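You operate a simulated robot arm through the tools that you are given. There is no shell and no other tool. Be economical: measure what you need, move in short steps, check, and stop when the job is done.

Carry out the task below with a simulated robot arm. There is one attempt and no reset: what you move stays moved.

JOB
Pull the yellow plug, brush the yellow casting clean, then lay it on the blue mat.
Fine: plug in the tool rack, purple brush back on its mat, red clamp open. Set down upright: what you pick out, purple brush. What is to be rubbed or washed off counts as gone when no trace of it is left.

It is judged by the outcome, as a careful person would: the job done as asked, and still so three seconds after it is handed in. It fails if anything else is knocked over, pushed out of place, dropped, spilled or broken.

ROBOT AND FRAMES
A 6-joint arm with a two-finger parallel gripper, fixed in place. Base frame: the origin is at the foot of the arm, x ahead of it, y to its left, z up; the work surface is at about z = 0.82. Readings come in m, rad, newtons and seconds.
With the tool pointing down near the work surface it reaches from about 0.24 to 0.64 m from the base axis. Its first joint turns from -1.152 to 1.152 rad. Payload 2.7 kg.
The tool frame sits at the grasp point between the pads (the TCP): z along the fingers, y along the line on which they close. The tips reach 0.023 m beyond it. Largest opening 0.094 m; finger width 0.038, thickness 0.01; the body of the gripper, 0.054 by 0.096 m, starts 0.039 m behind the TCP.
Orientation is that of the tool frame in the base frame, as a unit quaternion [x, y, z, w]. With the fingers straight down and closing along the base's y, the tool's x points along the base's -x, its y along +y and its z along -z.

CONTROLS
- The arm moves only by the tool servo_tool. Its argument "series" is a list of rows, each a list of 7 numbers: the shift along the tool's x, y, z in units of 20 mm (1.0 is 20 mm), then the turn, a rotation vector about the tool's x, y, z in units of 4 degrees (1.0 is 4 degrees), then the closure, from 0 (fully open) to 1 (shut). In form: [[dx, dy, dz, wx, wy, wz, grip], ...]. A call has 1 to 10 rows; each row shifts and turns the commanded pose from where the row before left it, along the tool's axes as they then stand. A call with a number of a shift or a turn outside -1 to 1 is refused whole. Rows are played at 5 a second. More than 0.05 m and 0.15 rad between two rows, or a gripper value outside its range, and nothing of the call is played. A pose out of reach is approached as far as the arm can. The call stops where the force on the tool passes 40 N (or 10 N more than at its start, if that is more) or the arm is blocked; 0.2 s more then pass. The fingers move at their own pace (about 0.045 m/s each) and stop on an object; they squeeze with about 32 N. The grip force told is the motor's: it shows also when the fingers shut on nothing. Time passes only in rows, and 0.2 s behind the last, so rows that do not move let the fingers close. It gives the time, the measured TCP pose, the force on the tool (base axes), the opening and the grip force at its end, in the units of the frame above (readings bear some noise), with the torque about the TCP (base axes, N m) and any sound that the robot's microphone picked up.
- Cameras (640 x 400 px; columns grow to the right, rows downward): "scene" is fixed at [0.0621, -0.4181, 1.4247]; the picture's right is [0.89, -0.46, 0.00], its down [-0.18, -0.35, -0.92] and it looks along [0.43, 0.81, -0.40] (base axes); focal length 308 px, centre (320, 200). "wrist" rides on the gripper at [0.086, 0.016, -0.075] in the tool frame; the picture's right is [-0.18, 0.98, 0.00], its down [-0.58, -0.11, -0.81] and it looks along [-0.79, -0.15, 0.59] (tool axes); focal length 243 px, centre (320, 200). There is no depth. A picture from a camera that has moved, and an enlarged one, comes with that camera's place and axes in the base frame and with its lens.
- snapshot(camera): a new picture of that camera. The clock stands still meanwhile.
- enlarge(camera, box): a new picture of the part [left, top, right, bottom] of that camera's present view, enlarged. The clock stands still meanwhile.
- finish_job(): hands the job in; it is judged then, once.

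Go step by step. Nothing tells you positions but the pictures and the camera data: compare them with the known pose of the tool, close in by small moves and look again before you grip or let go. The budget is 120 turns and 64 pictures, counting those below and the enlarged ones. Unless the task says otherwise, let go and move clear before handing in, and close with one line.

The tools are called after "Call:" by a JSON object that holds its "method" and its "body". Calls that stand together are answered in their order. servo_tool: Moves the arm, as the interface text tells. Its arguments: {"type":"object","properties":{"series":{"type":"array","items":{"type":"array","items":{"type":"number"}}}},"required":["series"]} The other tools are called the same way: snapshot (camera) takes a picture; enlarge (camera, box) takes an enlarged picture of a part of a camera's view; finish_job () hands the job in.

At the start:

```text
time: 0.0
eef_pos: [0.3914, 0.1099, 1.2079]
orientation: [-0.001, 1.0, -0.001, 0.0]
wrist_force: [0.1, 0.5, 0.4]
wrist_torque: [0.02, 0.03, 0.02]
gripper_width: 0.0942
grip_force: 0.0
```

scene: 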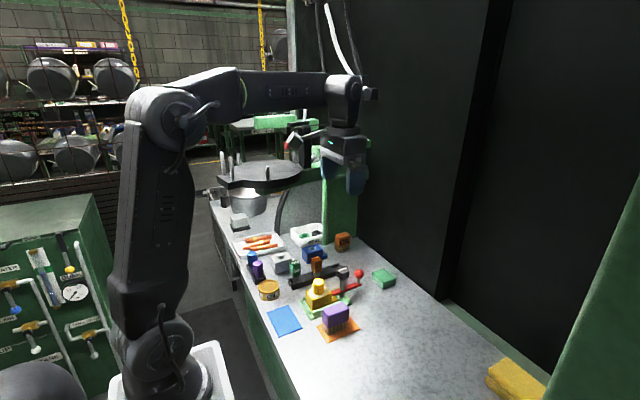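
wrist: 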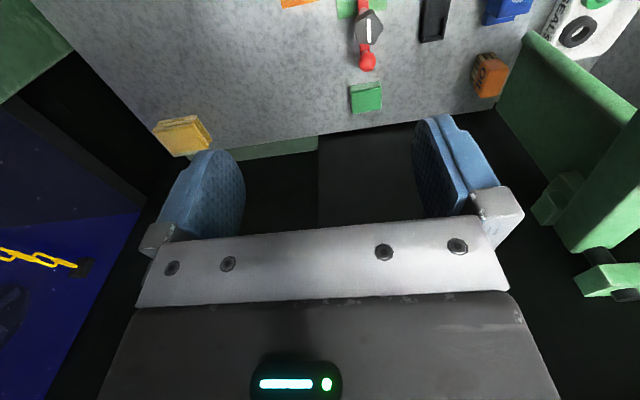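

I see a bench with a yellow casting near a red clamp, a purple brush on an orange mat and a blue mat. I'll enlarge to make out the details.

Call:
{"method": "enlarge", "body": {"camera": "scene", "box": [220, 210, 420, 350]}}

Call:
{"method": "enlarge", "body": {"camera": "scene", "box": [280, 255, 380, 345]}}

```text
2.86 times, centred on (320, 280) of scene
camera zoom: at [0.0621, -0.4181, 1.4247], right [0.89, -0.46, 0.0], down [-0.18, -0.35, -0.92], along [0.43, 0.81, -0.4], focal length 880 px, centre (320, -29)
```

zoom: 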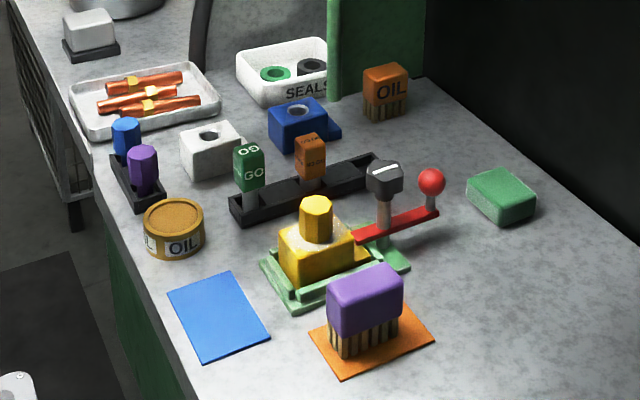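

```text
4.44 times, centred on (330, 300) of scene
camera zoom: at [0.0621, -0.4181, 1.4247], right [0.89, -0.46, 0.0], down [-0.18, -0.35, -0.92], along [0.43, 0.81, -0.4], focal length 1369 px, centre (276, -244)
```

zoom: 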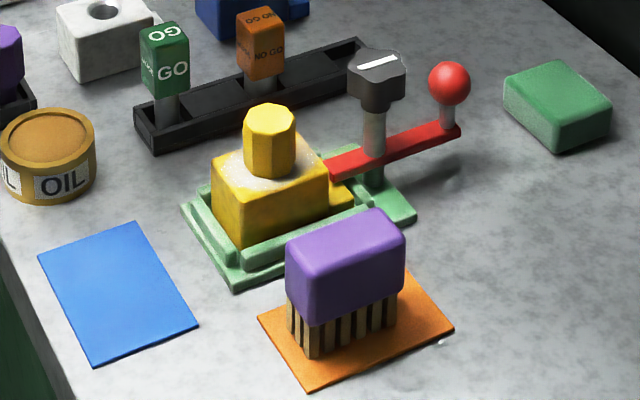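

The casting sits in a green fixture under a red swing clamp, with the plug on top and white dust around it. I'll tilt the wrist so its camera sees the bench from above.

Call:
{"method": "servo_tool", "body": {"series": [[1, 0, 0, 0, 1, 0, 0], [1, 0, 0, 0, 1, 0, 0], [1, 0, 0, 0, 1, 0, 0], [0, 0, 0, 0, 1, 0, 0], [0, 0, 0, 0, 1, 0, 0], [0, 0, 0, 0, 1, 0, 0], [0, 0, 0, 0, 1, 0, 0], [0, 0, 0, 0, 1, 0, 0]]}}

Call:
{"method": "snapshot", "body": {"camera": "wrist"}}

```text
time: 1.8
eef_pos: [0.3268, 0.1096, 1.1987]
orientation: [0.001, 0.961, 0.001, -0.275]
wrist_force: [0.7, -0.4, 0.7]
wrist_torque: [0.01, 0.02, 0.02]
gripper_width: 0.0944
grip_force: 0.0
out of reach, approached as far as the arm can: row 8
```

```text
59 pictures are left
camera wrist: at [0.2928, 0.1252, 1.3071], right [0.16, 0.98, -0.1], down [0.92, -0.11, 0.38], along [0.36, -0.15, -0.92], focal length 243 px, centre (320, 200)
```

wrist: 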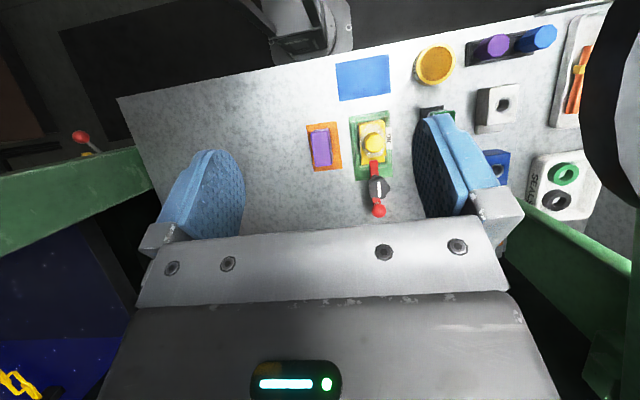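

The view from above works well. I'll enlarge the fixture area and the rack.

Call:
{"method": "enlarge", "body": {"camera": "wrist", "box": [290, 40, 450, 240]}}

Call:
{"method": "enlarge", "body": {"camera": "wrist", "box": [400, 20, 620, 220]}}

```text
2.00 times, centred on (370, 140) of wrist
camera zoom: at [0.2928, 0.1252, 1.3071], right [0.16, 0.98, -0.1], down [0.92, -0.11, 0.38], along [0.36, -0.15, -0.92], focal length 485 px, centre (220, 320)
```

zoom: 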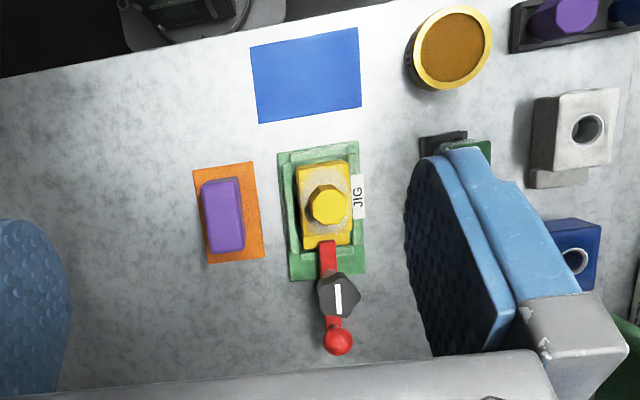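

```text
2.00 times, centred on (510, 120) of wrist
camera zoom: at [0.2928, 0.1252, 1.3071], right [0.16, 0.98, -0.1], down [0.92, -0.11, 0.38], along [0.36, -0.15, -0.92], focal length 485 px, centre (-60, 360)
```

zoom: 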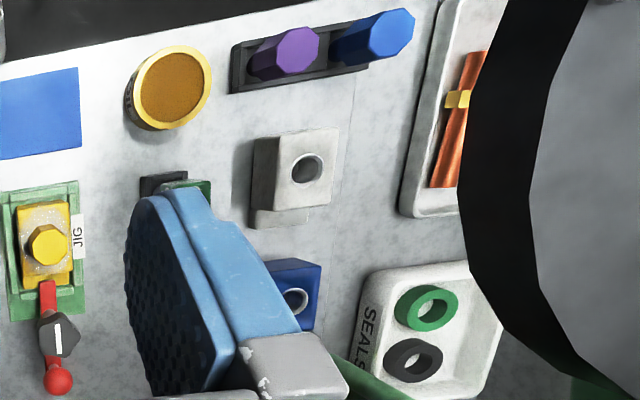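

The clamp lies along x: a red bar from the casting flange, the pivot knob and a ball at far x. I'll shift to +y to see the racks unobstructed.

Call:
{"method": "servo_tool", "body": {"series": [[0, 1, 0, 0, 0, 0, 0], [0, 1, 0, 0, 0, 0, 0], [0, 1, 0, 0, 0, 0, 0], [0, 1, 0, 0, 0, 0, 0], [0, 1, 0, 0, 0, 0, 0], [0, 1, 0, 0, 0, 0, 0], [0, 1, 0, 0, 0, 0, 0]]}}

Call:
{"method": "enlarge", "body": {"camera": "wrist", "box": [240, 20, 480, 220]}}

Call:
{"method": "enlarge", "body": {"camera": "scene", "box": [235, 235, 355, 295]}}

```text
time: 3.1
eef_pos: [0.3257, 0.2066, 1.1984]
orientation: [0.007, 0.961, -0.011, -0.277]
wrist_force: [-4.6, -30.1, 5.7]
wrist_torque: [-0.63, 0.14, 0.2]
gripper_width: 0.0805
grip_force: 0.1
out of reach, approached as far as the arm can: row 6
stopped in row 6: the force on the tool passed its limit at 49 N (the readings are from after the stop); the commanded pose is now the measured one
```

```text
2.00 times, centred on (360, 120) of wrist
camera zoom: at [0.2922, 0.2261, 1.3067], right [0.16, 0.98, -0.12], down [0.92, -0.11, 0.38], along [0.36, -0.17, -0.92], focal length 485 px, centre (240, 360)
```

zoom: 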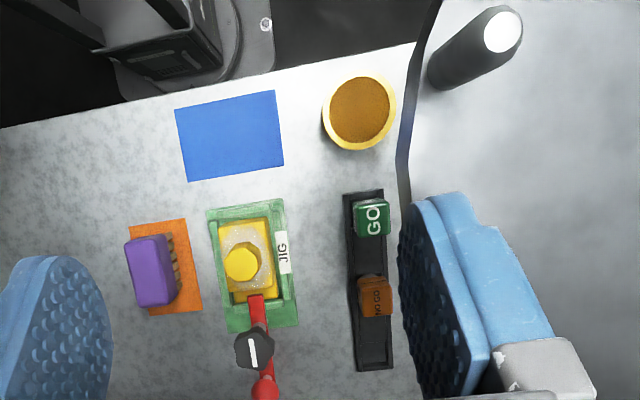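

```text
5.33 times, centred on (295, 265) of scene
camera zoom: at [0.0619, -0.4192, 1.4244], right [0.89, -0.46, 0.0], down [-0.18, -0.35, -0.92], along [0.43, 0.81, -0.4], focal length 1643 px, centre (453, -147)
```

zoom: 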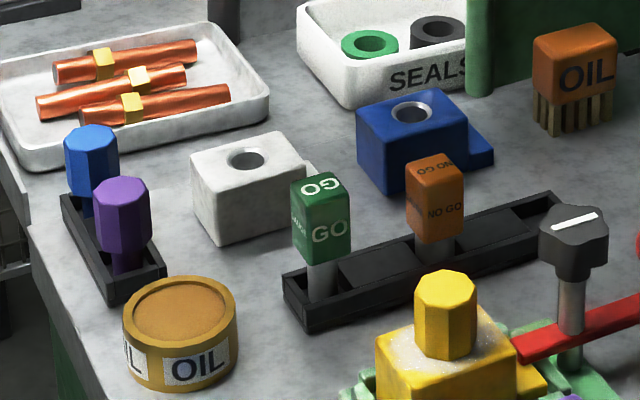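

The machine's round table blocked the +y motion, so I'll back off, right the tool and hover over the plug. I take the plug top to be near (0.363, 0.164, 0.905). The long rack (GO / NO GO) has empty bays.

Call:
{"method": "servo_tool", "body": {"series": [[0, -1, 0, 0, 0, 0, 0], [0, -1, 0, 0, -1, 0, 0], [0, 0, 0, 0, -1, 0, 0], [0, 0, 0, 0, -1, 0, 0], [0, 0, 0, 0, -1, 0, 0], [0, 0, 0, 0, -1, 0, 0], [0, 0, 0, 0, -1, 0, 0], [0, 0, 0, 0, -1, 0, 0], [0, 0, 0, 0, -1, 0, 0], [0, 0, 0, 0, 0, 0, 0]]}}

Call:
{"method": "enlarge", "body": {"camera": "scene", "box": [225, 195, 375, 295]}}

```text
time: 5.3
eef_pos: [0.3256, 0.1721, 1.1994]
orientation: [0.003, 1.0, -0.008, 0.001]
wrist_force: [1.1, 0.5, 0.0]
wrist_torque: [-0.02, -0.01, -0.03]
gripper_width: 0.0939
grip_force: 0.0
```

```text
4.00 times, centred on (300, 245) of scene
camera zoom: at [0.0621, -0.4181, 1.4247], right [0.89, -0.46, 0.0], down [-0.18, -0.35, -0.92], along [0.43, 0.81, -0.4], focal length 1232 px, centre (400, 20)
```

zoom: 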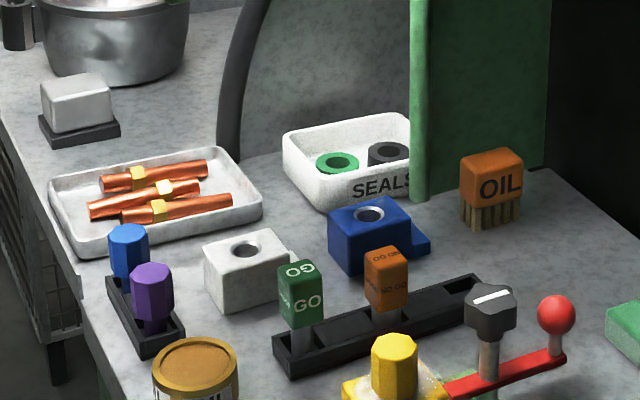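

Nothing was disturbed. I'll correct the small tilt and come down above the plug to look.

Call:
{"method": "servo_tool", "body": {"series": [[-0.9, -0.2, 0, -0.23, 0, -0.09, 0], [-0.9, -0.2, 0, 0, 0, 0, 0], [0, 0, 1, 0, 0, 0, 0], [0, 0, 1, 0, 0, 0, 0], [0, 0, 1, 0, 0, 0, 0], [0, 0, 1, 0, 0, 0, 0], [0, 0, 1, 0, 0, 0, 0], [0, 0, 1, 0, 0, 0, 0], [0, 0, 1, 0, 0, 0, 0], [0, 0, 0, 0, 0, 0, 0]]}}

Call:
{"method": "snapshot", "body": {"camera": "wrist"}}

```text
time: 7.5
eef_pos: [0.364, 0.1649, 1.059]
orientation: [-0.001, 1.0, 0.0, 0.0]
wrist_force: [0.1, 0.1, 0.3]
wrist_torque: [0.0, -0.02, 0.01]
gripper_width: 0.094
grip_force: 0.1
```

```text
53 pictures are left
camera wrist: at [0.2757, 0.1799, 1.1321], right [0.18, 0.98, 0.0], down [0.58, -0.11, 0.81], along [0.79, -0.15, -0.59], focal length 243 px, centre (320, 200)
```

wrist: 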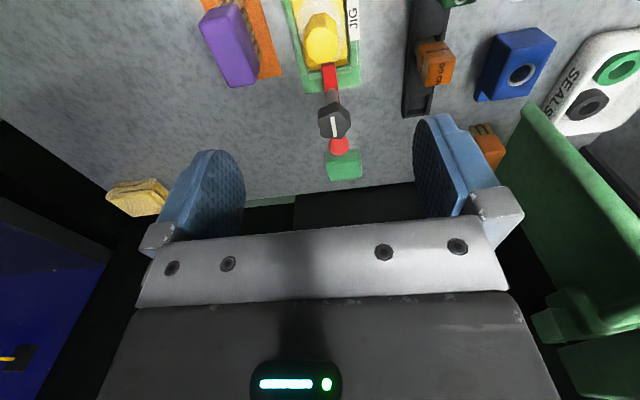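

I'll enlarge to pin down the plug's centre, and view it from the scene camera too.

Call:
{"method": "enlarge", "body": {"camera": "wrist", "box": [270, 0, 390, 75]}}

Call:
{"method": "enlarge", "body": {"camera": "scene", "box": [295, 260, 375, 310]}}

```text
5.33 times, centred on (330, 38) of wrist
camera zoom: at [0.2757, 0.1799, 1.1321], right [0.18, 0.98, 0.0], down [0.58, -0.11, 0.81], along [0.79, -0.15, -0.59], focal length 1294 px, centre (267, 1067)
```

zoom: 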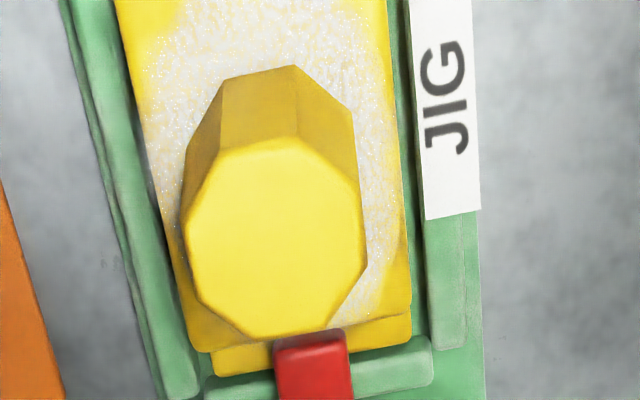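

```text
8.00 times, centred on (335, 285) of scene
camera zoom: at [0.0621, -0.4181, 1.4247], right [0.89, -0.46, 0.0], down [-0.18, -0.35, -0.92], along [0.43, 0.81, -0.4], focal length 2465 px, centre (200, -480)
```

zoom: 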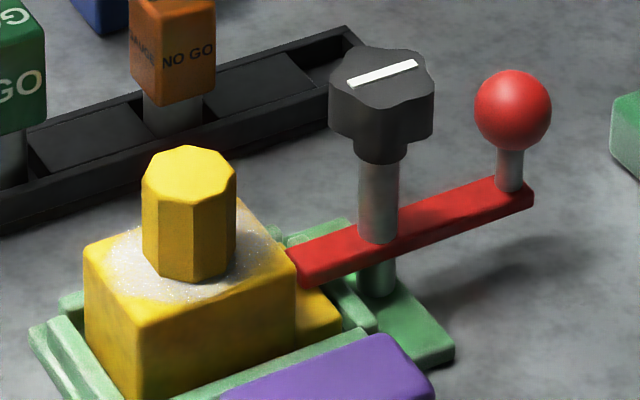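

The plug top is near (0.364, 0.1645, 0.904) and about 28 mm stands clear. I'll narrow the fingers to about 55 mm because the brush is near, and go down.

Call:
{"method": "servo_tool", "body": {"series": [[0, 0, 0, 0, 0, 0, 0.42], [0, 0, 0, 0, 0, 0, 0.42], [0, 0, 1, 0, 0, 0, 0.42], [0, 0, 1, 0, 0, 0, 0.42], [0, 0, 1, 0, 0, 0, 0.42], [0, 0, 1, 0, 0, 0, 0.42], [0, 0, 1, 0, 0, 0, 0.42], [0, 0, 1, 0, 0, 0, 0.42], [0, 0, 0.8, 0, 0, 0, 0.42]]}}

Call:
{"method": "enlarge", "body": {"camera": "scene", "box": [280, 230, 400, 320]}}

Call:
{"method": "snapshot", "body": {"camera": "wrist"}}

```text
time: 9.5
eef_pos: [0.3607, 0.1627, 0.9244]
orientation: [-0.001, 1.0, 0.0, 0.0]
wrist_force: [0.0, -0.5, -0.1]
wrist_torque: [0.01, 0.0, 0.02]
gripper_width: 0.0547
grip_force: 0.1
```

```text
4.44 times, centred on (340, 275) of scene
camera zoom: at [0.0621, -0.4181, 1.4247], right [0.89, -0.46, 0.0], down [-0.18, -0.35, -0.92], along [0.43, 0.81, -0.4], focal length 1369 px, centre (231, -133)
```

zoom: 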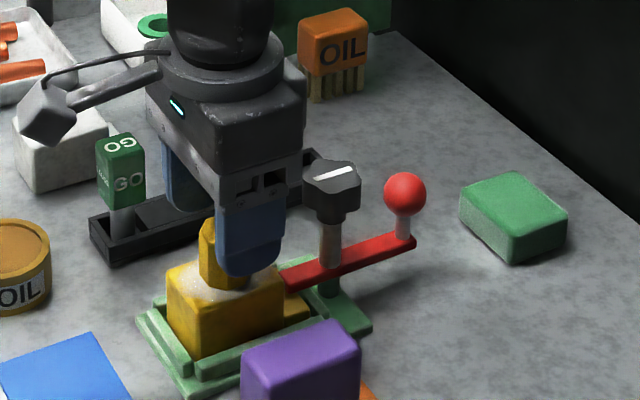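

```text
49 pictures are left
camera wrist: at [0.2748, 0.1788, 0.9969], right [0.18, 0.98, 0.0], down [0.58, -0.11, 0.81], along [0.79, -0.15, -0.59], focal length 243 px, centre (320, 200)
```

wrist: 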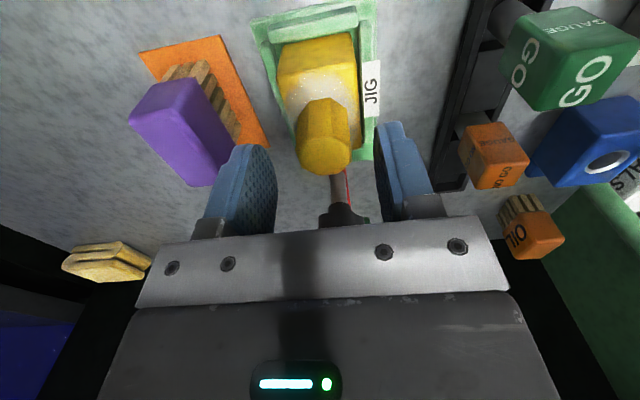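

The plug sits between the fingers and about 3 mm towards the base. I'll adjust, go down to about z 0.902 and close.

Call:
{"method": "servo_tool", "body": {"series": [[0.13, 0, 0.6, 0, 0, 0, 0.42], [0, 0, 0.5, 0, 0, 0, 0.42], [0, 0, 0, 0, 0, 0, 0.42], [0, 0, 0, 0, 0, 0, 1], [0, 0, 0, 0, 0, 0, 1], [0, 0, 0, 0, 0, 0, 1], [0, 0, 0, 0, 0, 0, 1]]}}

Call:
{"method": "snapshot", "body": {"camera": "wrist"}}

```text
time: 11.1
eef_pos: [0.3596, 0.1638, 0.9007]
orientation: [-0.001, 1.0, 0.0, 0.0]
wrist_force: [0.8, 0.6, 0.2]
wrist_torque: [0.0, -0.01, 0.04]
gripper_width: 0.0281
grip_force: 31.6
```

```text
48 pictures are left
camera wrist: at [0.273, 0.1796, 0.9747], right [0.18, 0.98, 0.0], down [0.58, -0.11, 0.81], along [0.79, -0.15, -0.59], focal length 243 px, centre (320, 200)
```

wrist: 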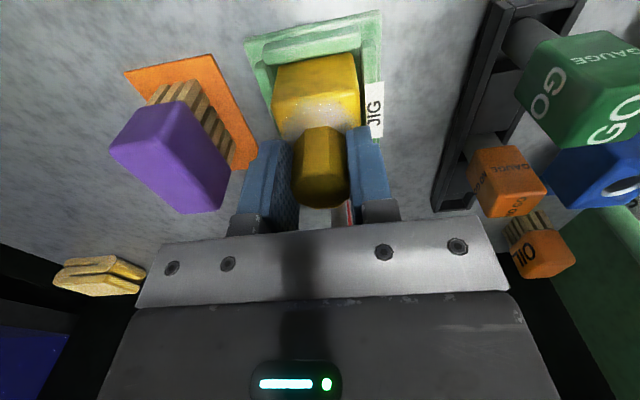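

The plug is gripped at 28 mm width. I'll pull straight up.

Call:
{"method": "servo_tool", "body": {"series": [[0, 0, -0.3, 0, 0, 0, 1], [0, 0, -0.3, 0, 0, 0, 1], [0, 0, -0.4, 0, 0, 0, 1], [0, 0, -0.5, 0, 0, 0, 1], [0, 0, -0.5, 0, 0, 0, 1], [0, 0, -0.5, 0, 0, 0, 1], [0, 0, -1, 0, 0, 0, 1], [0, 0, -1, 0, 0, 0, 1]]}}

Call:
{"method": "enlarge", "body": {"camera": "scene", "box": [280, 230, 400, 320]}}

```text
time: 12.9
eef_pos: [0.3577, 0.1634, 0.9916]
orientation: [-0.001, 1.0, 0.0, 0.0]
wrist_force: [0.8, -0.1, -0.6]
wrist_torque: [-0.03, -0.01, 0.01]
gripper_width: 0.0279
grip_force: 32.2
```

```text
4.44 times, centred on (340, 275) of scene
camera zoom: at [0.0621, -0.4181, 1.4247], right [0.89, -0.46, 0.0], down [-0.18, -0.35, -0.92], along [0.43, 0.81, -0.4], focal length 1369 px, centre (231, -133)
```

zoom: 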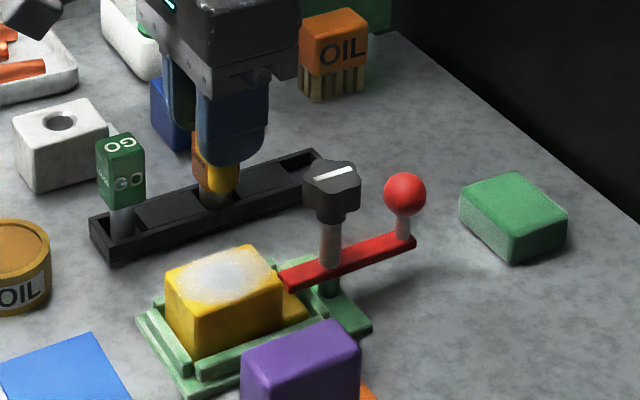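

The plug is out and the casting stayed. Next I raise it and look at the rack bays.

Call:
{"method": "servo_tool", "body": {"series": [[0, 0, -1, 0, 0, 0, 1], [0, 0, -1, 0, 0, 0, 1], [0, 0, -1, 0, 0, 0, 1], [0, 0, -1, 0, 0, 0, 1], [0, 0, 0, 0, 0, 0, 1]]}}

Call:
{"method": "snapshot", "body": {"camera": "wrist"}}

Call:
{"method": "enlarge", "body": {"camera": "scene", "box": [280, 190, 370, 290]}}

```text
time: 14.1
eef_pos: [0.3603, 0.1639, 1.0705]
orientation: [-0.001, 1.0, 0.0, -0.001]
wrist_force: [0.0, 0.5, 0.3]
wrist_torque: [0.0, -0.02, 0.0]
gripper_width: 0.0281
grip_force: 32.3
```

```text
46 pictures are left
camera wrist: at [0.2728, 0.1787, 1.144], right [0.18, 0.98, 0.0], down [0.58, -0.11, 0.81], along [0.79, -0.15, -0.59], focal length 243 px, centre (320, 200)
```

wrist: 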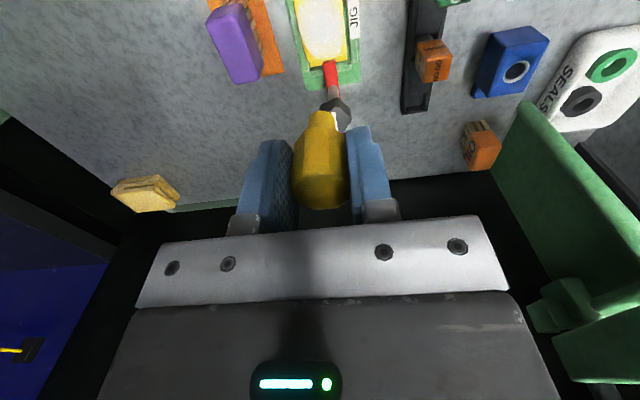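

```text
4.00 times, centred on (325, 240) of scene
camera zoom: at [0.0621, -0.4181, 1.4247], right [0.89, -0.46, 0.0], down [-0.18, -0.35, -0.92], along [0.43, 0.81, -0.4], focal length 1232 px, centre (300, 40)
```

zoom: 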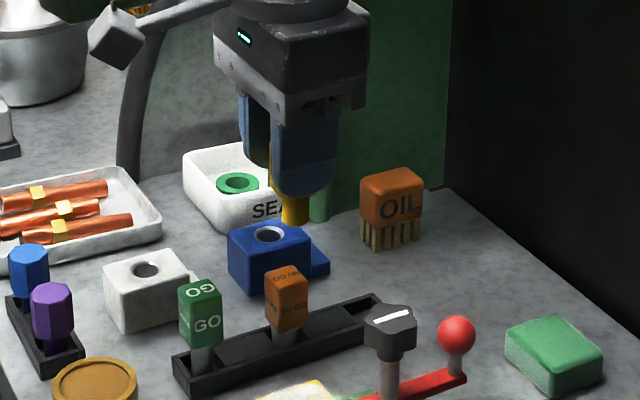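

Call:
{"method": "enlarge", "body": {"camera": "wrist", "box": [380, 0, 500, 130]}}

Call:
{"method": "enlarge", "body": {"camera": "scene", "box": [285, 255, 345, 295]}}

```text
3.08 times, centred on (440, 65) of wrist
camera zoom: at [0.2728, 0.1787, 1.144], right [0.18, 0.98, 0.0], down [0.58, -0.11, 0.81], along [0.79, -0.15, -0.59], focal length 746 px, centre (-49, 615)
```

zoom: 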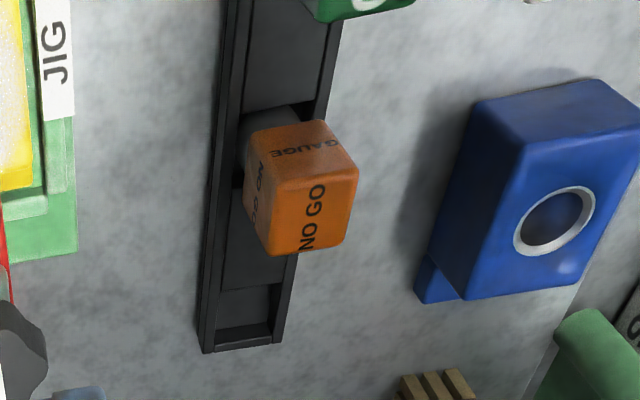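

```text
10.00 times, centred on (315, 275) of scene
camera zoom: at [0.0621, -0.4181, 1.4247], right [0.89, -0.46, 0.0], down [-0.18, -0.35, -0.92], along [0.43, 0.81, -0.4], focal length 3081 px, centre (370, -550)
```

zoom: 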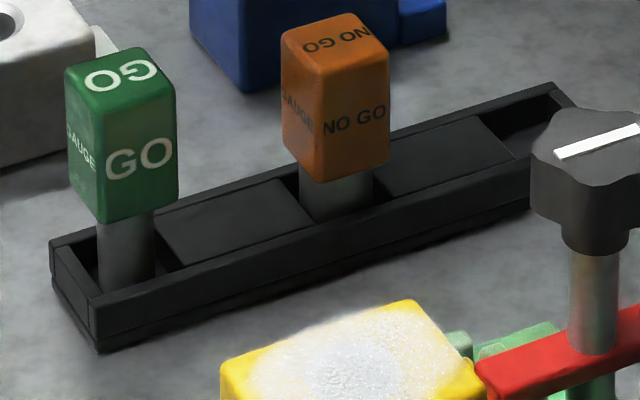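

The long rack has three bays, and the far one (about x 0.483, y 0.2715) is empty. I'll travel there low, below the machine's disc and above the knob.

Call:
{"method": "servo_tool", "body": {"series": [[-1, 0, 0, 0, 0, 0, 1], [-1, 0, 0, 0, 0, 0, 1], [-1, 0, 0.6, 0, 0, 0, 1], [-1, 0, 0.9, 0, 0, 0, 1], [-1, 0, 0.9, 0, 0, 0, 1], [-1, 0, 0.9, 0, 0, 0, 1], [-0.15, 0.5, 0.5, 0, 0, 0, 1], [0, 1, 0, 0, 0, 0, 1], [0, 1, 0, 0, 0, 0, 1], [0, 0, 0, 0, 0, 0, 1]]}}

Call:
{"method": "snapshot", "body": {"camera": "wrist"}}

Call:
{"method": "snapshot", "body": {"camera": "scene"}}

```text
time: 16.3
eef_pos: [0.4818, 0.2124, 0.996]
orientation: [0.0, 1.0, 0.0, 0.0]
wrist_force: [-0.5, -0.1, -1.1]
wrist_torque: [0.03, 0.04, 0.0]
gripper_width: 0.0281
grip_force: 31.7
```

```text
42 pictures are left
camera wrist: at [0.3953, 0.2289, 1.0691], right [0.18, 0.98, 0.0], down [0.58, -0.11, 0.81], along [0.79, -0.15, -0.59], focal length 243 px, centre (320, 200)
```

wrist: 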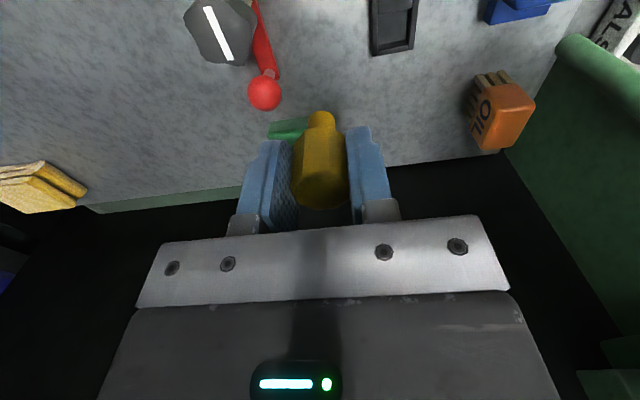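

```text
41 pictures are left
```

scene: 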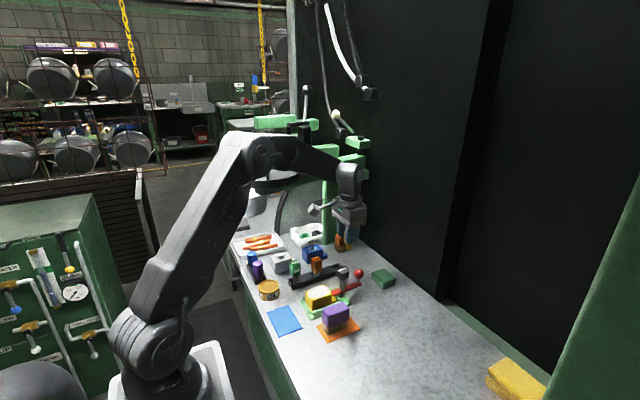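

Call:
{"method": "enlarge", "body": {"camera": "wrist", "box": [300, 0, 460, 130]}}

```text
3.08 times, centred on (380, 65) of wrist
camera zoom: at [0.3953, 0.2289, 1.0691], right [0.18, 0.98, 0.0], down [0.58, -0.11, 0.81], along [0.79, -0.15, -0.59], focal length 746 px, centre (135, 615)
```

zoom: 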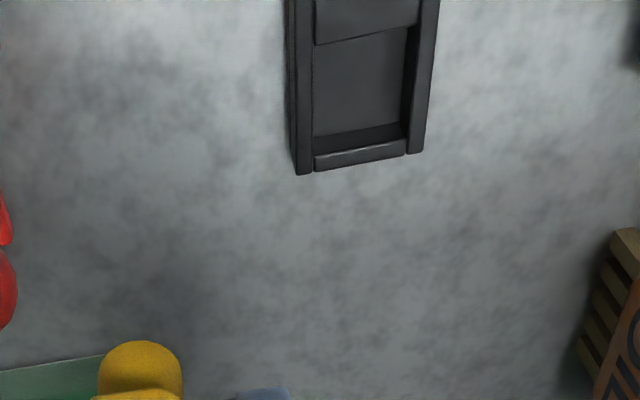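

The bay centre is near (0.483, 0.273). I'll move over it and lower until the stem is just above the rack, then check.

Call:
{"method": "servo_tool", "body": {"series": [[0, 1, 0, 0, 0, 0, 1], [-0.05, 1, 0, 0, 0, 0, 1], [0, 1, 0.5, 0, 0, 0, 1], [0, 0, 1, 0, 0, 0, 1], [0, 0, 1, 0, 0, 0, 1], [0, 0, 1, 0, 0, 0, 1], [0, 0, 0.2, 0, 0, 0, 1], [0, 0, 0, 0, 0, 0, 1]]}}

Call:
{"method": "enlarge", "body": {"camera": "wrist", "box": [240, 20, 400, 220]}}

Call:
{"method": "enlarge", "body": {"camera": "scene", "box": [290, 230, 370, 290]}}

```text
time: 18.1
eef_pos: [0.4825, 0.2721, 0.9207]
orientation: [0.0, 1.0, 0.0, 0.0]
wrist_force: [0.8, 0.2, -1.0]
wrist_torque: [-0.01, 0.03, 0.0]
gripper_width: 0.0279
grip_force: 31.5
```

```text
2.00 times, centred on (320, 120) of wrist
camera zoom: at [0.396, 0.2885, 0.9935], right [0.18, 0.98, 0.0], down [0.58, -0.11, 0.81], along [0.79, -0.15, -0.59], focal length 485 px, centre (320, 360)
```

zoom: 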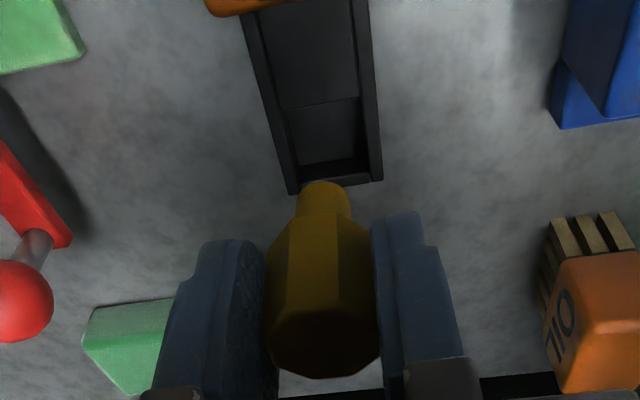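

```text
6.67 times, centred on (330, 260) of scene
camera zoom: at [0.0623, -0.4187, 1.4245], right [0.89, -0.46, 0.0], down [-0.19, -0.35, -0.92], along [0.43, 0.81, -0.4], focal length 2054 px, centre (253, -200)
```

zoom: 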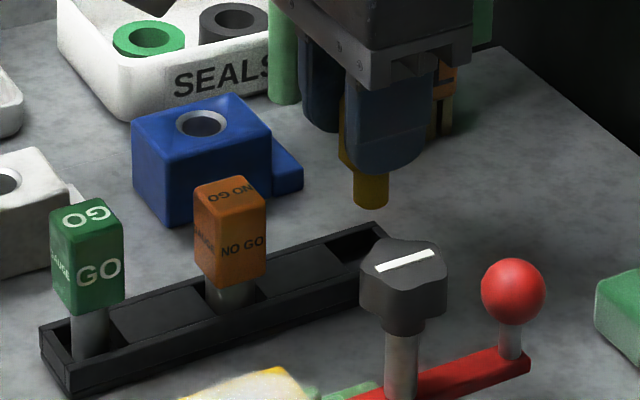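

The stem lines up with the bay within a millimetre. I'll lower it in.

Call:
{"method": "servo_tool", "body": {"series": [[-0.02, 0.06, 0.5, 0, 0, 0, 1], [0, 0, 0.5, 0, 0, 0, 1], [0, 0, 0.4, 0, 0, 0, 1], [0, 0, 0.15, 0, 0, 0, 1], [0, 0, 0, 0, 0, 0, 1]]}}

Call:
{"method": "enlarge", "body": {"camera": "scene", "box": [290, 230, 370, 290]}}

```text
time: 19.3
eef_pos: [0.4842, 0.2745, 0.8892]
orientation: [0.0, 1.0, 0.0, 0.001]
wrist_force: [-0.2, -0.5, 0.0]
wrist_torque: [0.02, -0.01, 0.03]
gripper_width: 0.0277
grip_force: 32.6
```

```text
6.67 times, centred on (330, 260) of scene
camera zoom: at [0.0623, -0.4191, 1.4244], right [0.89, -0.46, 0.0], down [-0.19, -0.35, -0.92], along [0.43, 0.81, -0.4], focal length 2054 px, centre (253, -200)
```

zoom: 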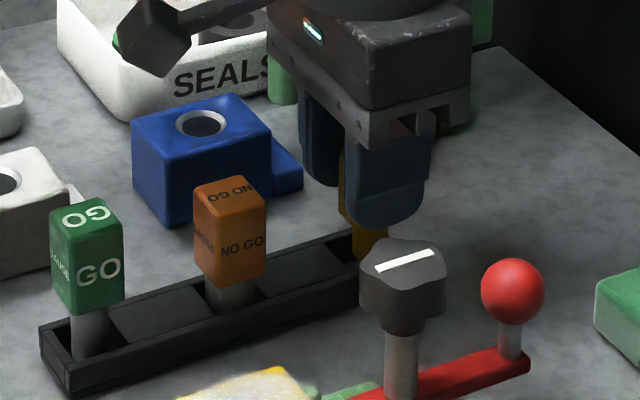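

The stem has entered the bay. I'll keep lowering in small steps until it touches the floor.

Call:
{"method": "servo_tool", "body": {"series": [[0, 0, 0.15, 0, 0, 0, 1], [0, 0, 0.15, 0, 0, 0, 1], [0, 0, 0, 0, 0, 0, 1]]}}

```text
time: 20.1
eef_pos: [0.4846, 0.2737, 0.8843]
orientation: [-0.001, 1.0, 0.0, 0.0]
wrist_force: [0.2, -0.7, 0.7]
wrist_torque: [-0.04, 0.01, -0.02]
gripper_width: 0.0283
grip_force: 32.4
```

Call:
{"method": "servo_tool", "body": {"series": [[0, 0, 0.15, 0, 0, 0, 1], [0, 0, 0.15, 0, 0, 0, 1], [0, 0, 0, 0, 0, 0, 1]]}}

Call:
{"method": "enlarge", "body": {"camera": "wrist", "box": [240, 60, 400, 220]}}

```text
time: 20.9
eef_pos: [0.4861, 0.2744, 0.8799]
orientation: [0.0, 1.0, 0.0, 0.001]
wrist_force: [-14.9, -4.3, 32.4]
wrist_torque: [-0.17, 0.49, -0.03]
gripper_width: 0.028
grip_force: 31.8
```

```text
2.50 times, centred on (320, 140) of wrist
camera zoom: at [0.3975, 0.2898, 0.954], right [0.18, 0.98, 0.0], down [0.58, -0.11, 0.81], along [0.79, -0.15, -0.59], focal length 606 px, centre (320, 350)
```

zoom: 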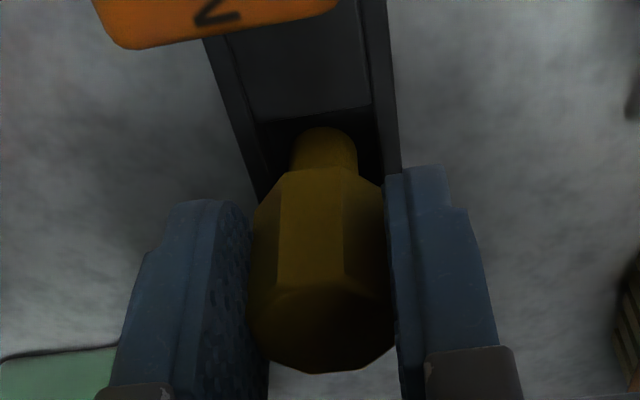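

The stem is on the floor with some side load towards the far wall. I'll ease up slightly and shift 2 mm back before releasing.

Call:
{"method": "servo_tool", "body": {"series": [[0.1, 0.03, -0.1, 0, 0, 0, 1], [0, 0, 0, 0, 0, 0, 1]]}}

```text
time: 21.5
eef_pos: [0.4842, 0.2743, 0.8795]
orientation: [0.002, 1.0, 0.002, 0.003]
wrist_force: [2.8, 1.5, 26.2]
wrist_torque: [0.13, -0.35, 0.03]
gripper_width: 0.0283
grip_force: 32.3
```

Call:
{"method": "servo_tool", "body": {"series": [[0, 0, -0.12, 0, 0, 0, 1], [0, 0, 0, 0, 0, 0, 1]]}}

```text
time: 22.1
eef_pos: [0.4843, 0.2735, 0.8803]
orientation: [0.001, 1.0, 0.0, 0.0]
wrist_force: [11.7, 5.5, 16.1]
wrist_torque: [0.32, -0.77, 0.06]
gripper_width: 0.0279
grip_force: 32.1
```

Call:
{"method": "servo_tool", "body": {"series": [[-0.05, 0, -0.08, 0, 0, 0, 1], [0, 0, 0, 0, 0, 0, 1]]}}

```text
time: 22.7
eef_pos: [0.482, 0.2718, 0.8809]
orientation: [0.001, 1.0, -0.003, -0.005]
wrist_force: [-1.0, -0.6, 2.6]
wrist_torque: [-0.02, -0.06, 0.0]
gripper_width: 0.0279
grip_force: 32.2
```

The forces are near zero, so I'll release with a modest opening and rise.

Call:
{"method": "servo_tool", "body": {"series": [[0, 0, 0, 0, 0, 0, 0.5], [0, 0, 0, 0, 0, 0, 0.5], [0, 0, 0, 0, 0, 0, 0.5], [0, 0, -0.5, 0, 0, 0, 0.5], [0, 0, -1, 0, 0, 0, 0.5], [0, 0, -1, 0, 0, 0, 0.5], [0, 0, -1, 0, 0, 0, 0.5], [0, 0, -1, 0, 0, 0, 0.5], [0, 0, 0, 0, 0, 0, 0.5]]}}

Call:
{"method": "enlarge", "body": {"camera": "wrist", "box": [240, 0, 400, 180]}}

Call:
{"method": "enlarge", "body": {"camera": "scene", "box": [280, 230, 380, 330]}}

```text
time: 24.7
eef_pos: [0.4825, 0.2722, 0.9745]
orientation: [0.0, 1.0, 0.0, 0.0]
wrist_force: [0.5, -0.6, -0.2]
wrist_torque: [-0.05, 0.0, 0.0]
gripper_width: 0.0469
grip_force: 0.2
```

```text
2.22 times, centred on (320, 90) of wrist
camera zoom: at [0.3962, 0.2888, 1.0479], right [0.18, 0.98, 0.0], down [0.58, -0.11, 0.81], along [0.79, -0.15, -0.59], focal length 539 px, centre (320, 444)
```

zoom: 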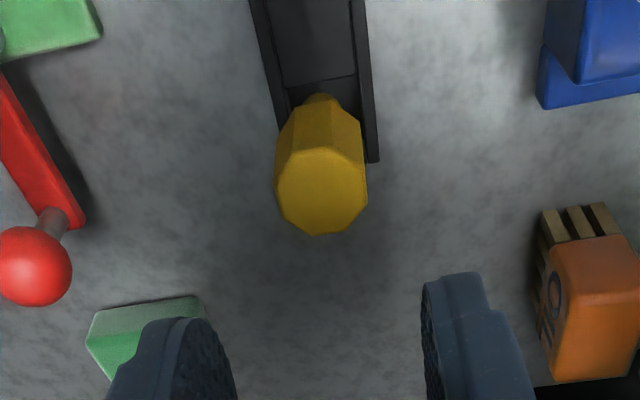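

```text
4.00 times, centred on (330, 280) of scene
camera zoom: at [0.0628, -0.4187, 1.4245], right [0.89, -0.46, 0.0], down [-0.19, -0.35, -0.92], along [0.43, 0.81, -0.4], focal length 1232 px, centre (280, -120)
```

zoom: 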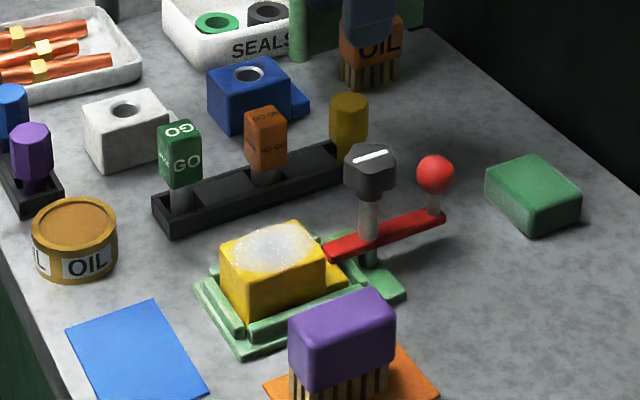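

The plug stands upright in the rack. Next comes the brush near (0.365, 0.075), so I'll travel over to it.

Call:
{"method": "servo_tool", "body": {"series": [[0, -1, -0.5, 0, 0, 0, 0.3], [0, -1, -0.5, 0, 0, 0, 0.3], [0.6, -1, -0.5, 0, 0, 0, 0.3], [0.8, -1, 0, 0, 0, 0, 0.3], [0.8, -1, 0, 0, 0, 0, 0.3], [0.8, -1, 0, 0, 0, 0, 0.3], [0.8, -1, 0, 0, 0, 0, 0.3], [1, -1, 0, 0, 0, 0, 0.3], [1, -1, 0, 0, 0, 0, 0.3], [0, -0.85, 0, 0, 0, 0, 0.3]]}}

Call:
{"method": "snapshot", "body": {"camera": "wrist"}}

```text
time: 26.9
eef_pos: [0.367, 0.0764, 1.0045]
orientation: [0.0, 1.0, 0.001, 0.0]
wrist_force: [-0.1, -0.3, 0.0]
wrist_torque: [0.0, -0.02, 0.02]
gripper_width: 0.0657
grip_force: 0.1
```

```text
33 pictures are left
camera wrist: at [0.2798, 0.0927, 1.0779], right [0.18, 0.98, 0.0], down [0.58, -0.11, 0.81], along [0.79, -0.15, -0.59], focal length 243 px, centre (320, 200)
```

wrist: 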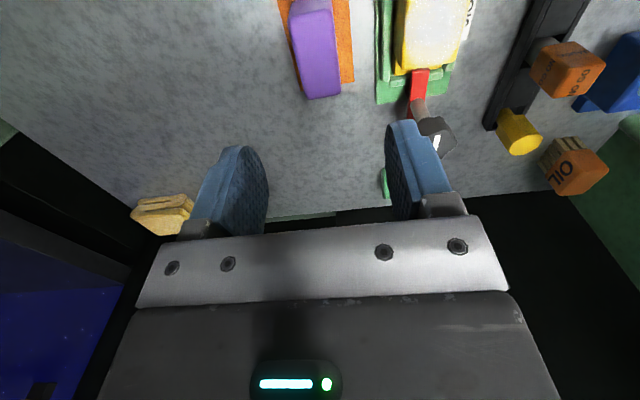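

The brush handle is centred near (0.364, 0.0757), long axis along x and 37 mm wide. I'll descend to grip it.

Call:
{"method": "servo_tool", "body": {"series": [[0.1, 0, 1, 0, 0, 0.4, 0.4], [0, 0, 1, 0, 0, 0, 0.4], [0, 0, 1, 0, 0, 0, 0.4], [0, 0, 1, 0, 0, 0, 0.4], [0, 0, 1, 0, 0, 0, 0.4], [0, 0, 0.8, 0, 0, 0, 0.4], [0, 0, 0, 0, 0, 0, 0.4]]}}

Call:
{"method": "snapshot", "body": {"camera": "wrist"}}

```text
time: 28.5
eef_pos: [0.3656, 0.0793, 0.8888]
orientation: [0.013, 1.0, 0.0, 0.0]
wrist_force: [-0.8, 0.1, 0.5]
wrist_torque: [0.01, 0.01, 0.01]
gripper_width: 0.0561
grip_force: 0.1
```

```text
32 pictures are left
camera wrist: at [0.2776, 0.0972, 0.9618], right [0.21, 0.98, 0.0], down [0.58, -0.12, 0.81], along [0.79, -0.17, -0.59], focal length 243 px, centre (320, 200)
```

wrist: 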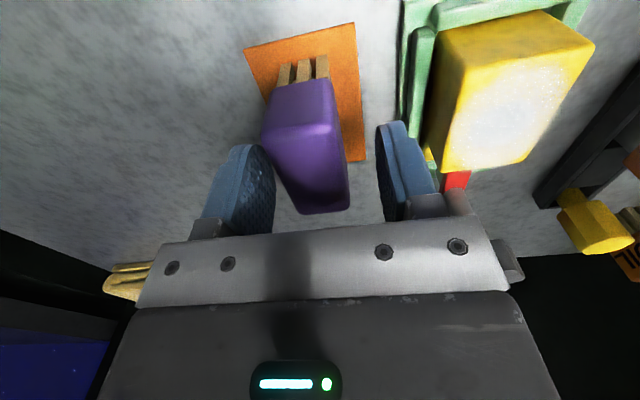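

The brush sits slightly towards −y of the finger midline. I'll shift 4 mm, lower to about 0.873 and close.

Call:
{"method": "servo_tool", "body": {"series": [[0, -0.2, 0.4, 0, 0, 0, 0.4], [0, 0, 0.4, 0, 0, 0, 0.4], [0, 0, 0, 0, 0, 0, 1], [0, 0, 0, 0, 0, 0, 1], [0, 0, 0, 0, 0, 0, 1]]}}

Call:
{"method": "snapshot", "body": {"camera": "wrist"}}

```text
time: 29.7
eef_pos: [0.3643, 0.0742, 0.8723]
orientation: [0.013, 1.0, 0.0, 0.0]
wrist_force: [0.0, 0.9, 0.7]
wrist_torque: [0.0, 0.0, -0.01]
gripper_width: 0.0315
grip_force: 32.0
```

```text
31 pictures are left
camera wrist: at [0.2776, 0.0928, 0.9457], right [0.21, 0.98, 0.0], down [0.58, -0.12, 0.81], along [0.79, -0.17, -0.59], focal length 243 px, centre (320, 200)
```

wrist: 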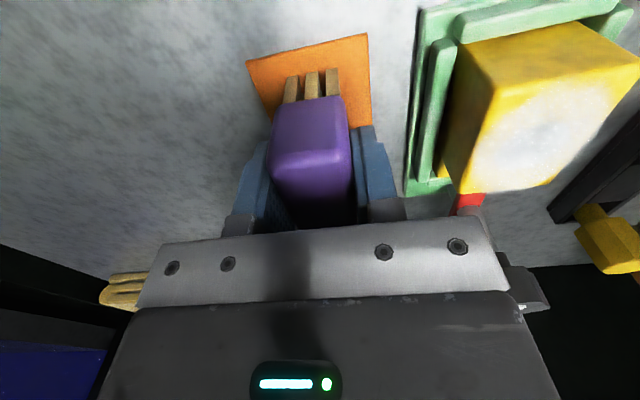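

The brush is gripped, with its bristle bottom about 50 mm below the TCP. I'll lift it, move over the casting and come down until contact.

Call:
{"method": "servo_tool", "body": {"series": [[0, 0, -1, 0, 0, 0, 1], [0, 0, -1, 0, 0, 0, 1], [0, 0, -1, 0, 0, 0, 1], [0, 0, -0.8, 0, 0, 0, 1], [0, 0.9, 0, 0, 0, 0, 1], [0, 0.9, 0, 0, 0, 0, 1], [0.1, 0.9, 0, 0, 0, 0, 1], [0.1, 0.9, 0, 0, 0, 0, 1], [0.1, 0.8, 0, 0, 0, 0, 1], [0, 0, 0, 0, 0, 0, 1]]}}

Call:
{"method": "enlarge", "body": {"camera": "scene", "box": [280, 240, 380, 330]}}

```text
time: 31.9
eef_pos: [0.3607, 0.1627, 0.9476]
orientation: [0.014, 1.0, -0.001, 0.001]
wrist_force: [-0.2, -0.3, -0.5]
wrist_torque: [-0.01, 0.04, -0.02]
gripper_width: 0.0316
grip_force: 32.6
```

```text
4.44 times, centred on (330, 285) of scene
camera zoom: at [0.0621, -0.4181, 1.4247], right [0.89, -0.46, 0.0], down [-0.18, -0.35, -0.92], along [0.43, 0.81, -0.4], focal length 1369 px, centre (276, -178)
```

zoom: 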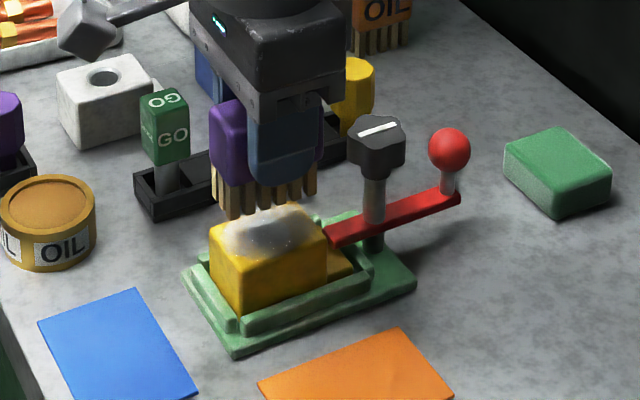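

The bristles are over the dust. I'll lower in small steps to light contact.

Call:
{"method": "servo_tool", "body": {"series": [[0.1, 0, 0.4, 0, 0, 0, 1], [0, 0, 0.4, 0, 0, 0, 1], [0, 0, 0.15, 0, 0, 0, 1], [0, 0, 0, 0, 0, 0, 1]]}}

```text
time: 32.9
eef_pos: [0.3586, 0.1625, 0.9286]
orientation: [0.013, 1.0, 0.0, 0.0]
wrist_force: [0.1, 0.6, -1.3]
wrist_torque: [0.0, 0.01, 0.03]
gripper_width: 0.0317
grip_force: 32.1
```

Call:
{"method": "servo_tool", "body": {"series": [[0, 0, 0.12, 0, 0, 0, 1], [0, 0, 0, 0, 0, 0, 1]]}}

```text
time: 33.5
eef_pos: [0.3589, 0.1634, 0.9257]
orientation: [0.014, 1.0, 0.001, 0.0]
wrist_force: [-0.1, 0.1, -1.3]
wrist_torque: [-0.01, -0.02, 0.03]
gripper_width: 0.0318
grip_force: 31.7
```

Call:
{"method": "servo_tool", "body": {"series": [[0, 0, 0.12, 0, 0, 0, 1], [0, 0, 0, 0, 0, 0, 1]]}}

Call:
{"method": "enlarge", "body": {"camera": "scene", "box": [290, 250, 360, 310]}}

```text
time: 34.1
eef_pos: [0.3583, 0.1628, 0.9233]
orientation: [0.013, 1.0, 0.001, 0.001]
wrist_force: [0.0, -0.5, -0.7]
wrist_torque: [-0.01, -0.02, -0.03]
gripper_width: 0.0318
grip_force: 32.1
```

```text
6.67 times, centred on (325, 280) of scene
camera zoom: at [0.0621, -0.4181, 1.4247], right [0.89, -0.46, 0.0], down [-0.18, -0.35, -0.92], along [0.43, 0.81, -0.4], focal length 2054 px, centre (287, -333)
```

zoom: 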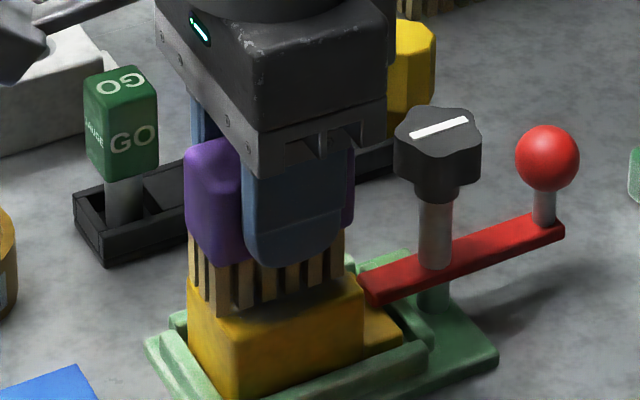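

Call:
{"method": "servo_tool", "body": {"series": [[0, 0, 0.1, 0, 0, 0, 1], [0, 0, 0, 0, 0, 0, 1]]}}

```text
time: 34.7
eef_pos: [0.3588, 0.1624, 0.9214]
orientation: [0.013, 1.0, 0.0, 0.0]
wrist_force: [0.5, 0.1, -1.7]
wrist_torque: [0.01, 0.01, -0.04]
gripper_width: 0.0316
grip_force: 32.6
```

Call:
{"method": "servo_tool", "body": {"series": [[0, 0, 0.1, 0, 0, 0, 1], [0, 0, 0, 0, 0, 0, 1]]}}

```text
time: 35.3
eef_pos: [0.3597, 0.1624, 0.9199]
orientation: [0.013, 1.0, 0.001, 0.0]
wrist_force: [-0.3, 0.3, -1.3]
wrist_torque: [-0.02, 0.02, -0.02]
gripper_width: 0.0314
grip_force: 31.6
```

Call:
{"method": "servo_tool", "body": {"series": [[0, 0, 0.1, 0, 0, 0, 1], [0, 0, 0, 0, 0, 0, 1]]}}

```text
time: 35.9
eef_pos: [0.3598, 0.1634, 0.92]
orientation: [0.013, 1.0, 0.0, 0.001]
wrist_force: [-4.8, -1.8, 20.9]
wrist_torque: [-0.14, 0.35, 0.0]
gripper_width: 0.0319
grip_force: 32.1
```

Contact is at z ≈ 0.920. I'll ease to a light press and rub across in y.

Call:
{"method": "servo_tool", "body": {"series": [[0, 0, -0.06, 0, 0, 0, 1], [0, -0.4, 0, 0, 0, 0, 1], [0, -0.4, 0, 0, 0, 0, 1], [0, 0.4, 0, 0, 0, 0, 1], [0, 0.4, 0, 0, 0, 0, 1], [0, 0.4, 0, 0, 0, 0, 1], [0, 0.4, 0, 0, 0, 0, 1], [0, -0.4, 0, 0, 0, 0, 1], [0, -0.4, 0, 0, 0, 0, 1], [0, 0, 0, 0, 0, 0, 1]]}}

```text
time: 38.1
eef_pos: [0.3591, 0.1632, 0.9198]
orientation: [0.013, 1.0, 0.0, 0.0]
wrist_force: [0.3, 1.6, 2.9]
wrist_torque: [0.11, -0.12, 0.08]
gripper_width: 0.0318
grip_force: 31.3
```

Light contact is holding. Next I stroke along x at both y offsets.

Call:
{"method": "servo_tool", "body": {"series": [[0.4, 0, 0.02, 0, 0, 0, 1], [0.4, 0, 0, 0, 0, 0, 1], [0, -0.6, 0, 0, 0, 0, 1], [-0.5, 0, 0, 0, 0, 0, 1], [-0.4, 0, 0, 0, 0, 0, 1], [0.4, 0.6, 0, 0, 0, 0, 1], [0.4, 0.6, 0, 0, 0, 0, 1], [-0.4, 0, 0, 0, 0, 0, 1], [-0.4, 0, 0, 0, 0, 0, 1], [0.1, -0.6, 0, 0, 0, 0, 1]]}}

Call:
{"method": "servo_tool", "body": {"series": [[0, 0, -0.5, 0, 0, 0, 1], [0, 0, -1, 0, 0, 0, 1], [0, -1, 0, 0, 0, 0, 1], [0, -1, 0, 0, 0, 0, 1], [0, -1, 0, 0, 0, 0, 1], [0, -1, 0, 0, 0, 0, 1], [0, -0.5, 0, 0, 0, 0, 1], [0, 0, 0, 0, 0, 0, 1]]}}

Call:
{"method": "enlarge", "body": {"camera": "scene", "box": [280, 250, 380, 330]}}

Call:
{"method": "snapshot", "body": {"camera": "wrist"}}

```text
time: 40.3
eef_pos: [0.3585, 0.1636, 0.9191]
orientation: [0.013, 1.0, -0.001, 0.0]
wrist_force: [-0.3, 0.8, -1.5]
wrist_torque: [-0.01, 0.01, 0.02]
gripper_width: 0.0315
grip_force: 32.2
```

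```text
time: 42.1
eef_pos: [0.3553, 0.0723, 0.9485]
orientation: [0.013, 1.0, 0.0, 0.0]
wrist_force: [-0.6, -0.3, -0.9]
wrist_torque: [-0.04, 0.01, -0.02]
gripper_width: 0.0319
grip_force: 31.6
```

```text
5.00 times, centred on (330, 290) of scene
camera zoom: at [0.0621, -0.4181, 1.4247], right [0.89, -0.46, 0.0], down [-0.18, -0.35, -0.92], along [0.43, 0.81, -0.4], focal length 1541 px, centre (270, -250)
```

zoom: 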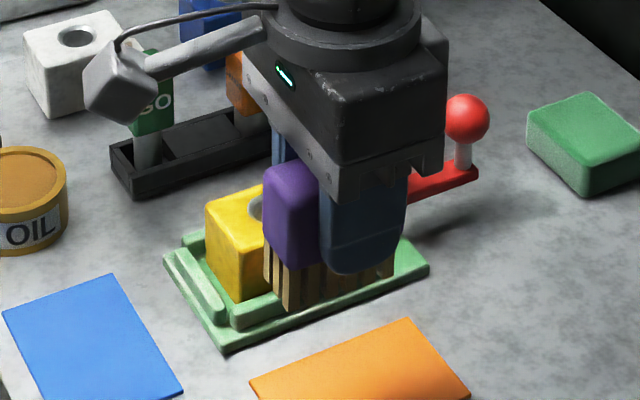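

```text
27 pictures are left
camera wrist: at [0.2692, 0.0908, 1.0229], right [0.21, 0.98, 0.0], down [0.58, -0.12, 0.81], along [0.79, -0.17, -0.59], focal length 243 px, centre (320, 200)
```

wrist: 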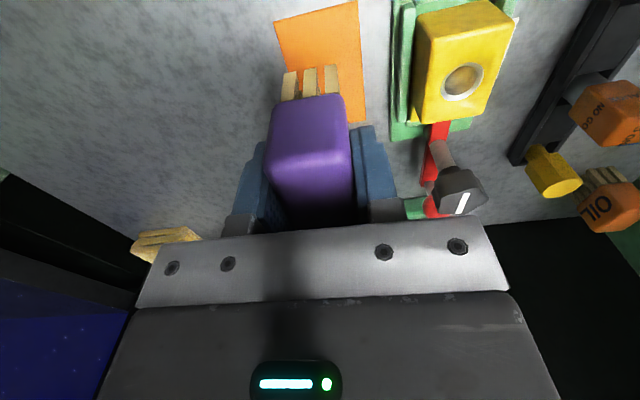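

Call:
{"method": "enlarge", "body": {"camera": "wrist", "box": [390, 0, 530, 130]}}

```text
3.08 times, centred on (460, 65) of wrist
camera zoom: at [0.2692, 0.0908, 1.0229], right [0.21, 0.98, 0.0], down [0.58, -0.12, 0.81], along [0.79, -0.17, -0.59], focal length 746 px, centre (-111, 615)
```

zoom: 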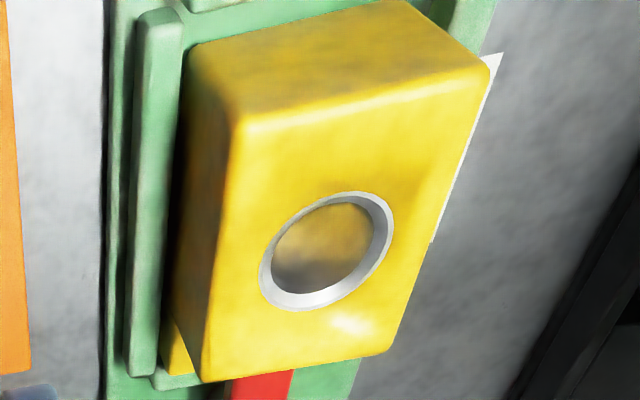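

The casting is nearly clean, and the pale spot below the hole may be just a highlight. To be safe I'll brush one more round, covering that side as well.

Call:
{"method": "servo_tool", "body": {"series": [[0, 1, 0, 0, 0, 0, 1], [0, 1, 0, 0, 0, 0, 1], [0, 1, 0, 0, 0, 0, 1], [-0.1, 1, 0, 0, 0, 0, 1], [0, 0.5, 0, 0, 0, 0, 1], [0, 0, 0.7, 0, 0, 0, 1], [0, 0, 0.7, 0, 0, 0, 1], [0, 0, 0.1, 0, 0, 0, 1], [0, 0, 0.05, 0, 0, 0, 1], [0, 0, 0, 0, 0, 0, 1]]}}

```text
time: 44.3
eef_pos: [0.3616, 0.1616, 0.917]
orientation: [0.014, 1.0, -0.001, 0.0]
wrist_force: [-0.1, 0.6, -2.1]
wrist_torque: [0.04, 0.03, 0.02]
gripper_width: 0.0318
grip_force: 32.3
```

Call:
{"method": "servo_tool", "body": {"series": [[0, 0, 0.08, 0, 0, 0, 1], [0, 0, 0, 0, 0, 0, 1]]}}

```text
time: 44.9
eef_pos: [0.361, 0.1618, 0.9166]
orientation: [0.013, 1.0, 0.0, 0.0]
wrist_force: [-4.3, -2.9, 18.9]
wrist_torque: [-0.16, -0.25, -0.08]
gripper_width: 0.0317
grip_force: 32.0
```

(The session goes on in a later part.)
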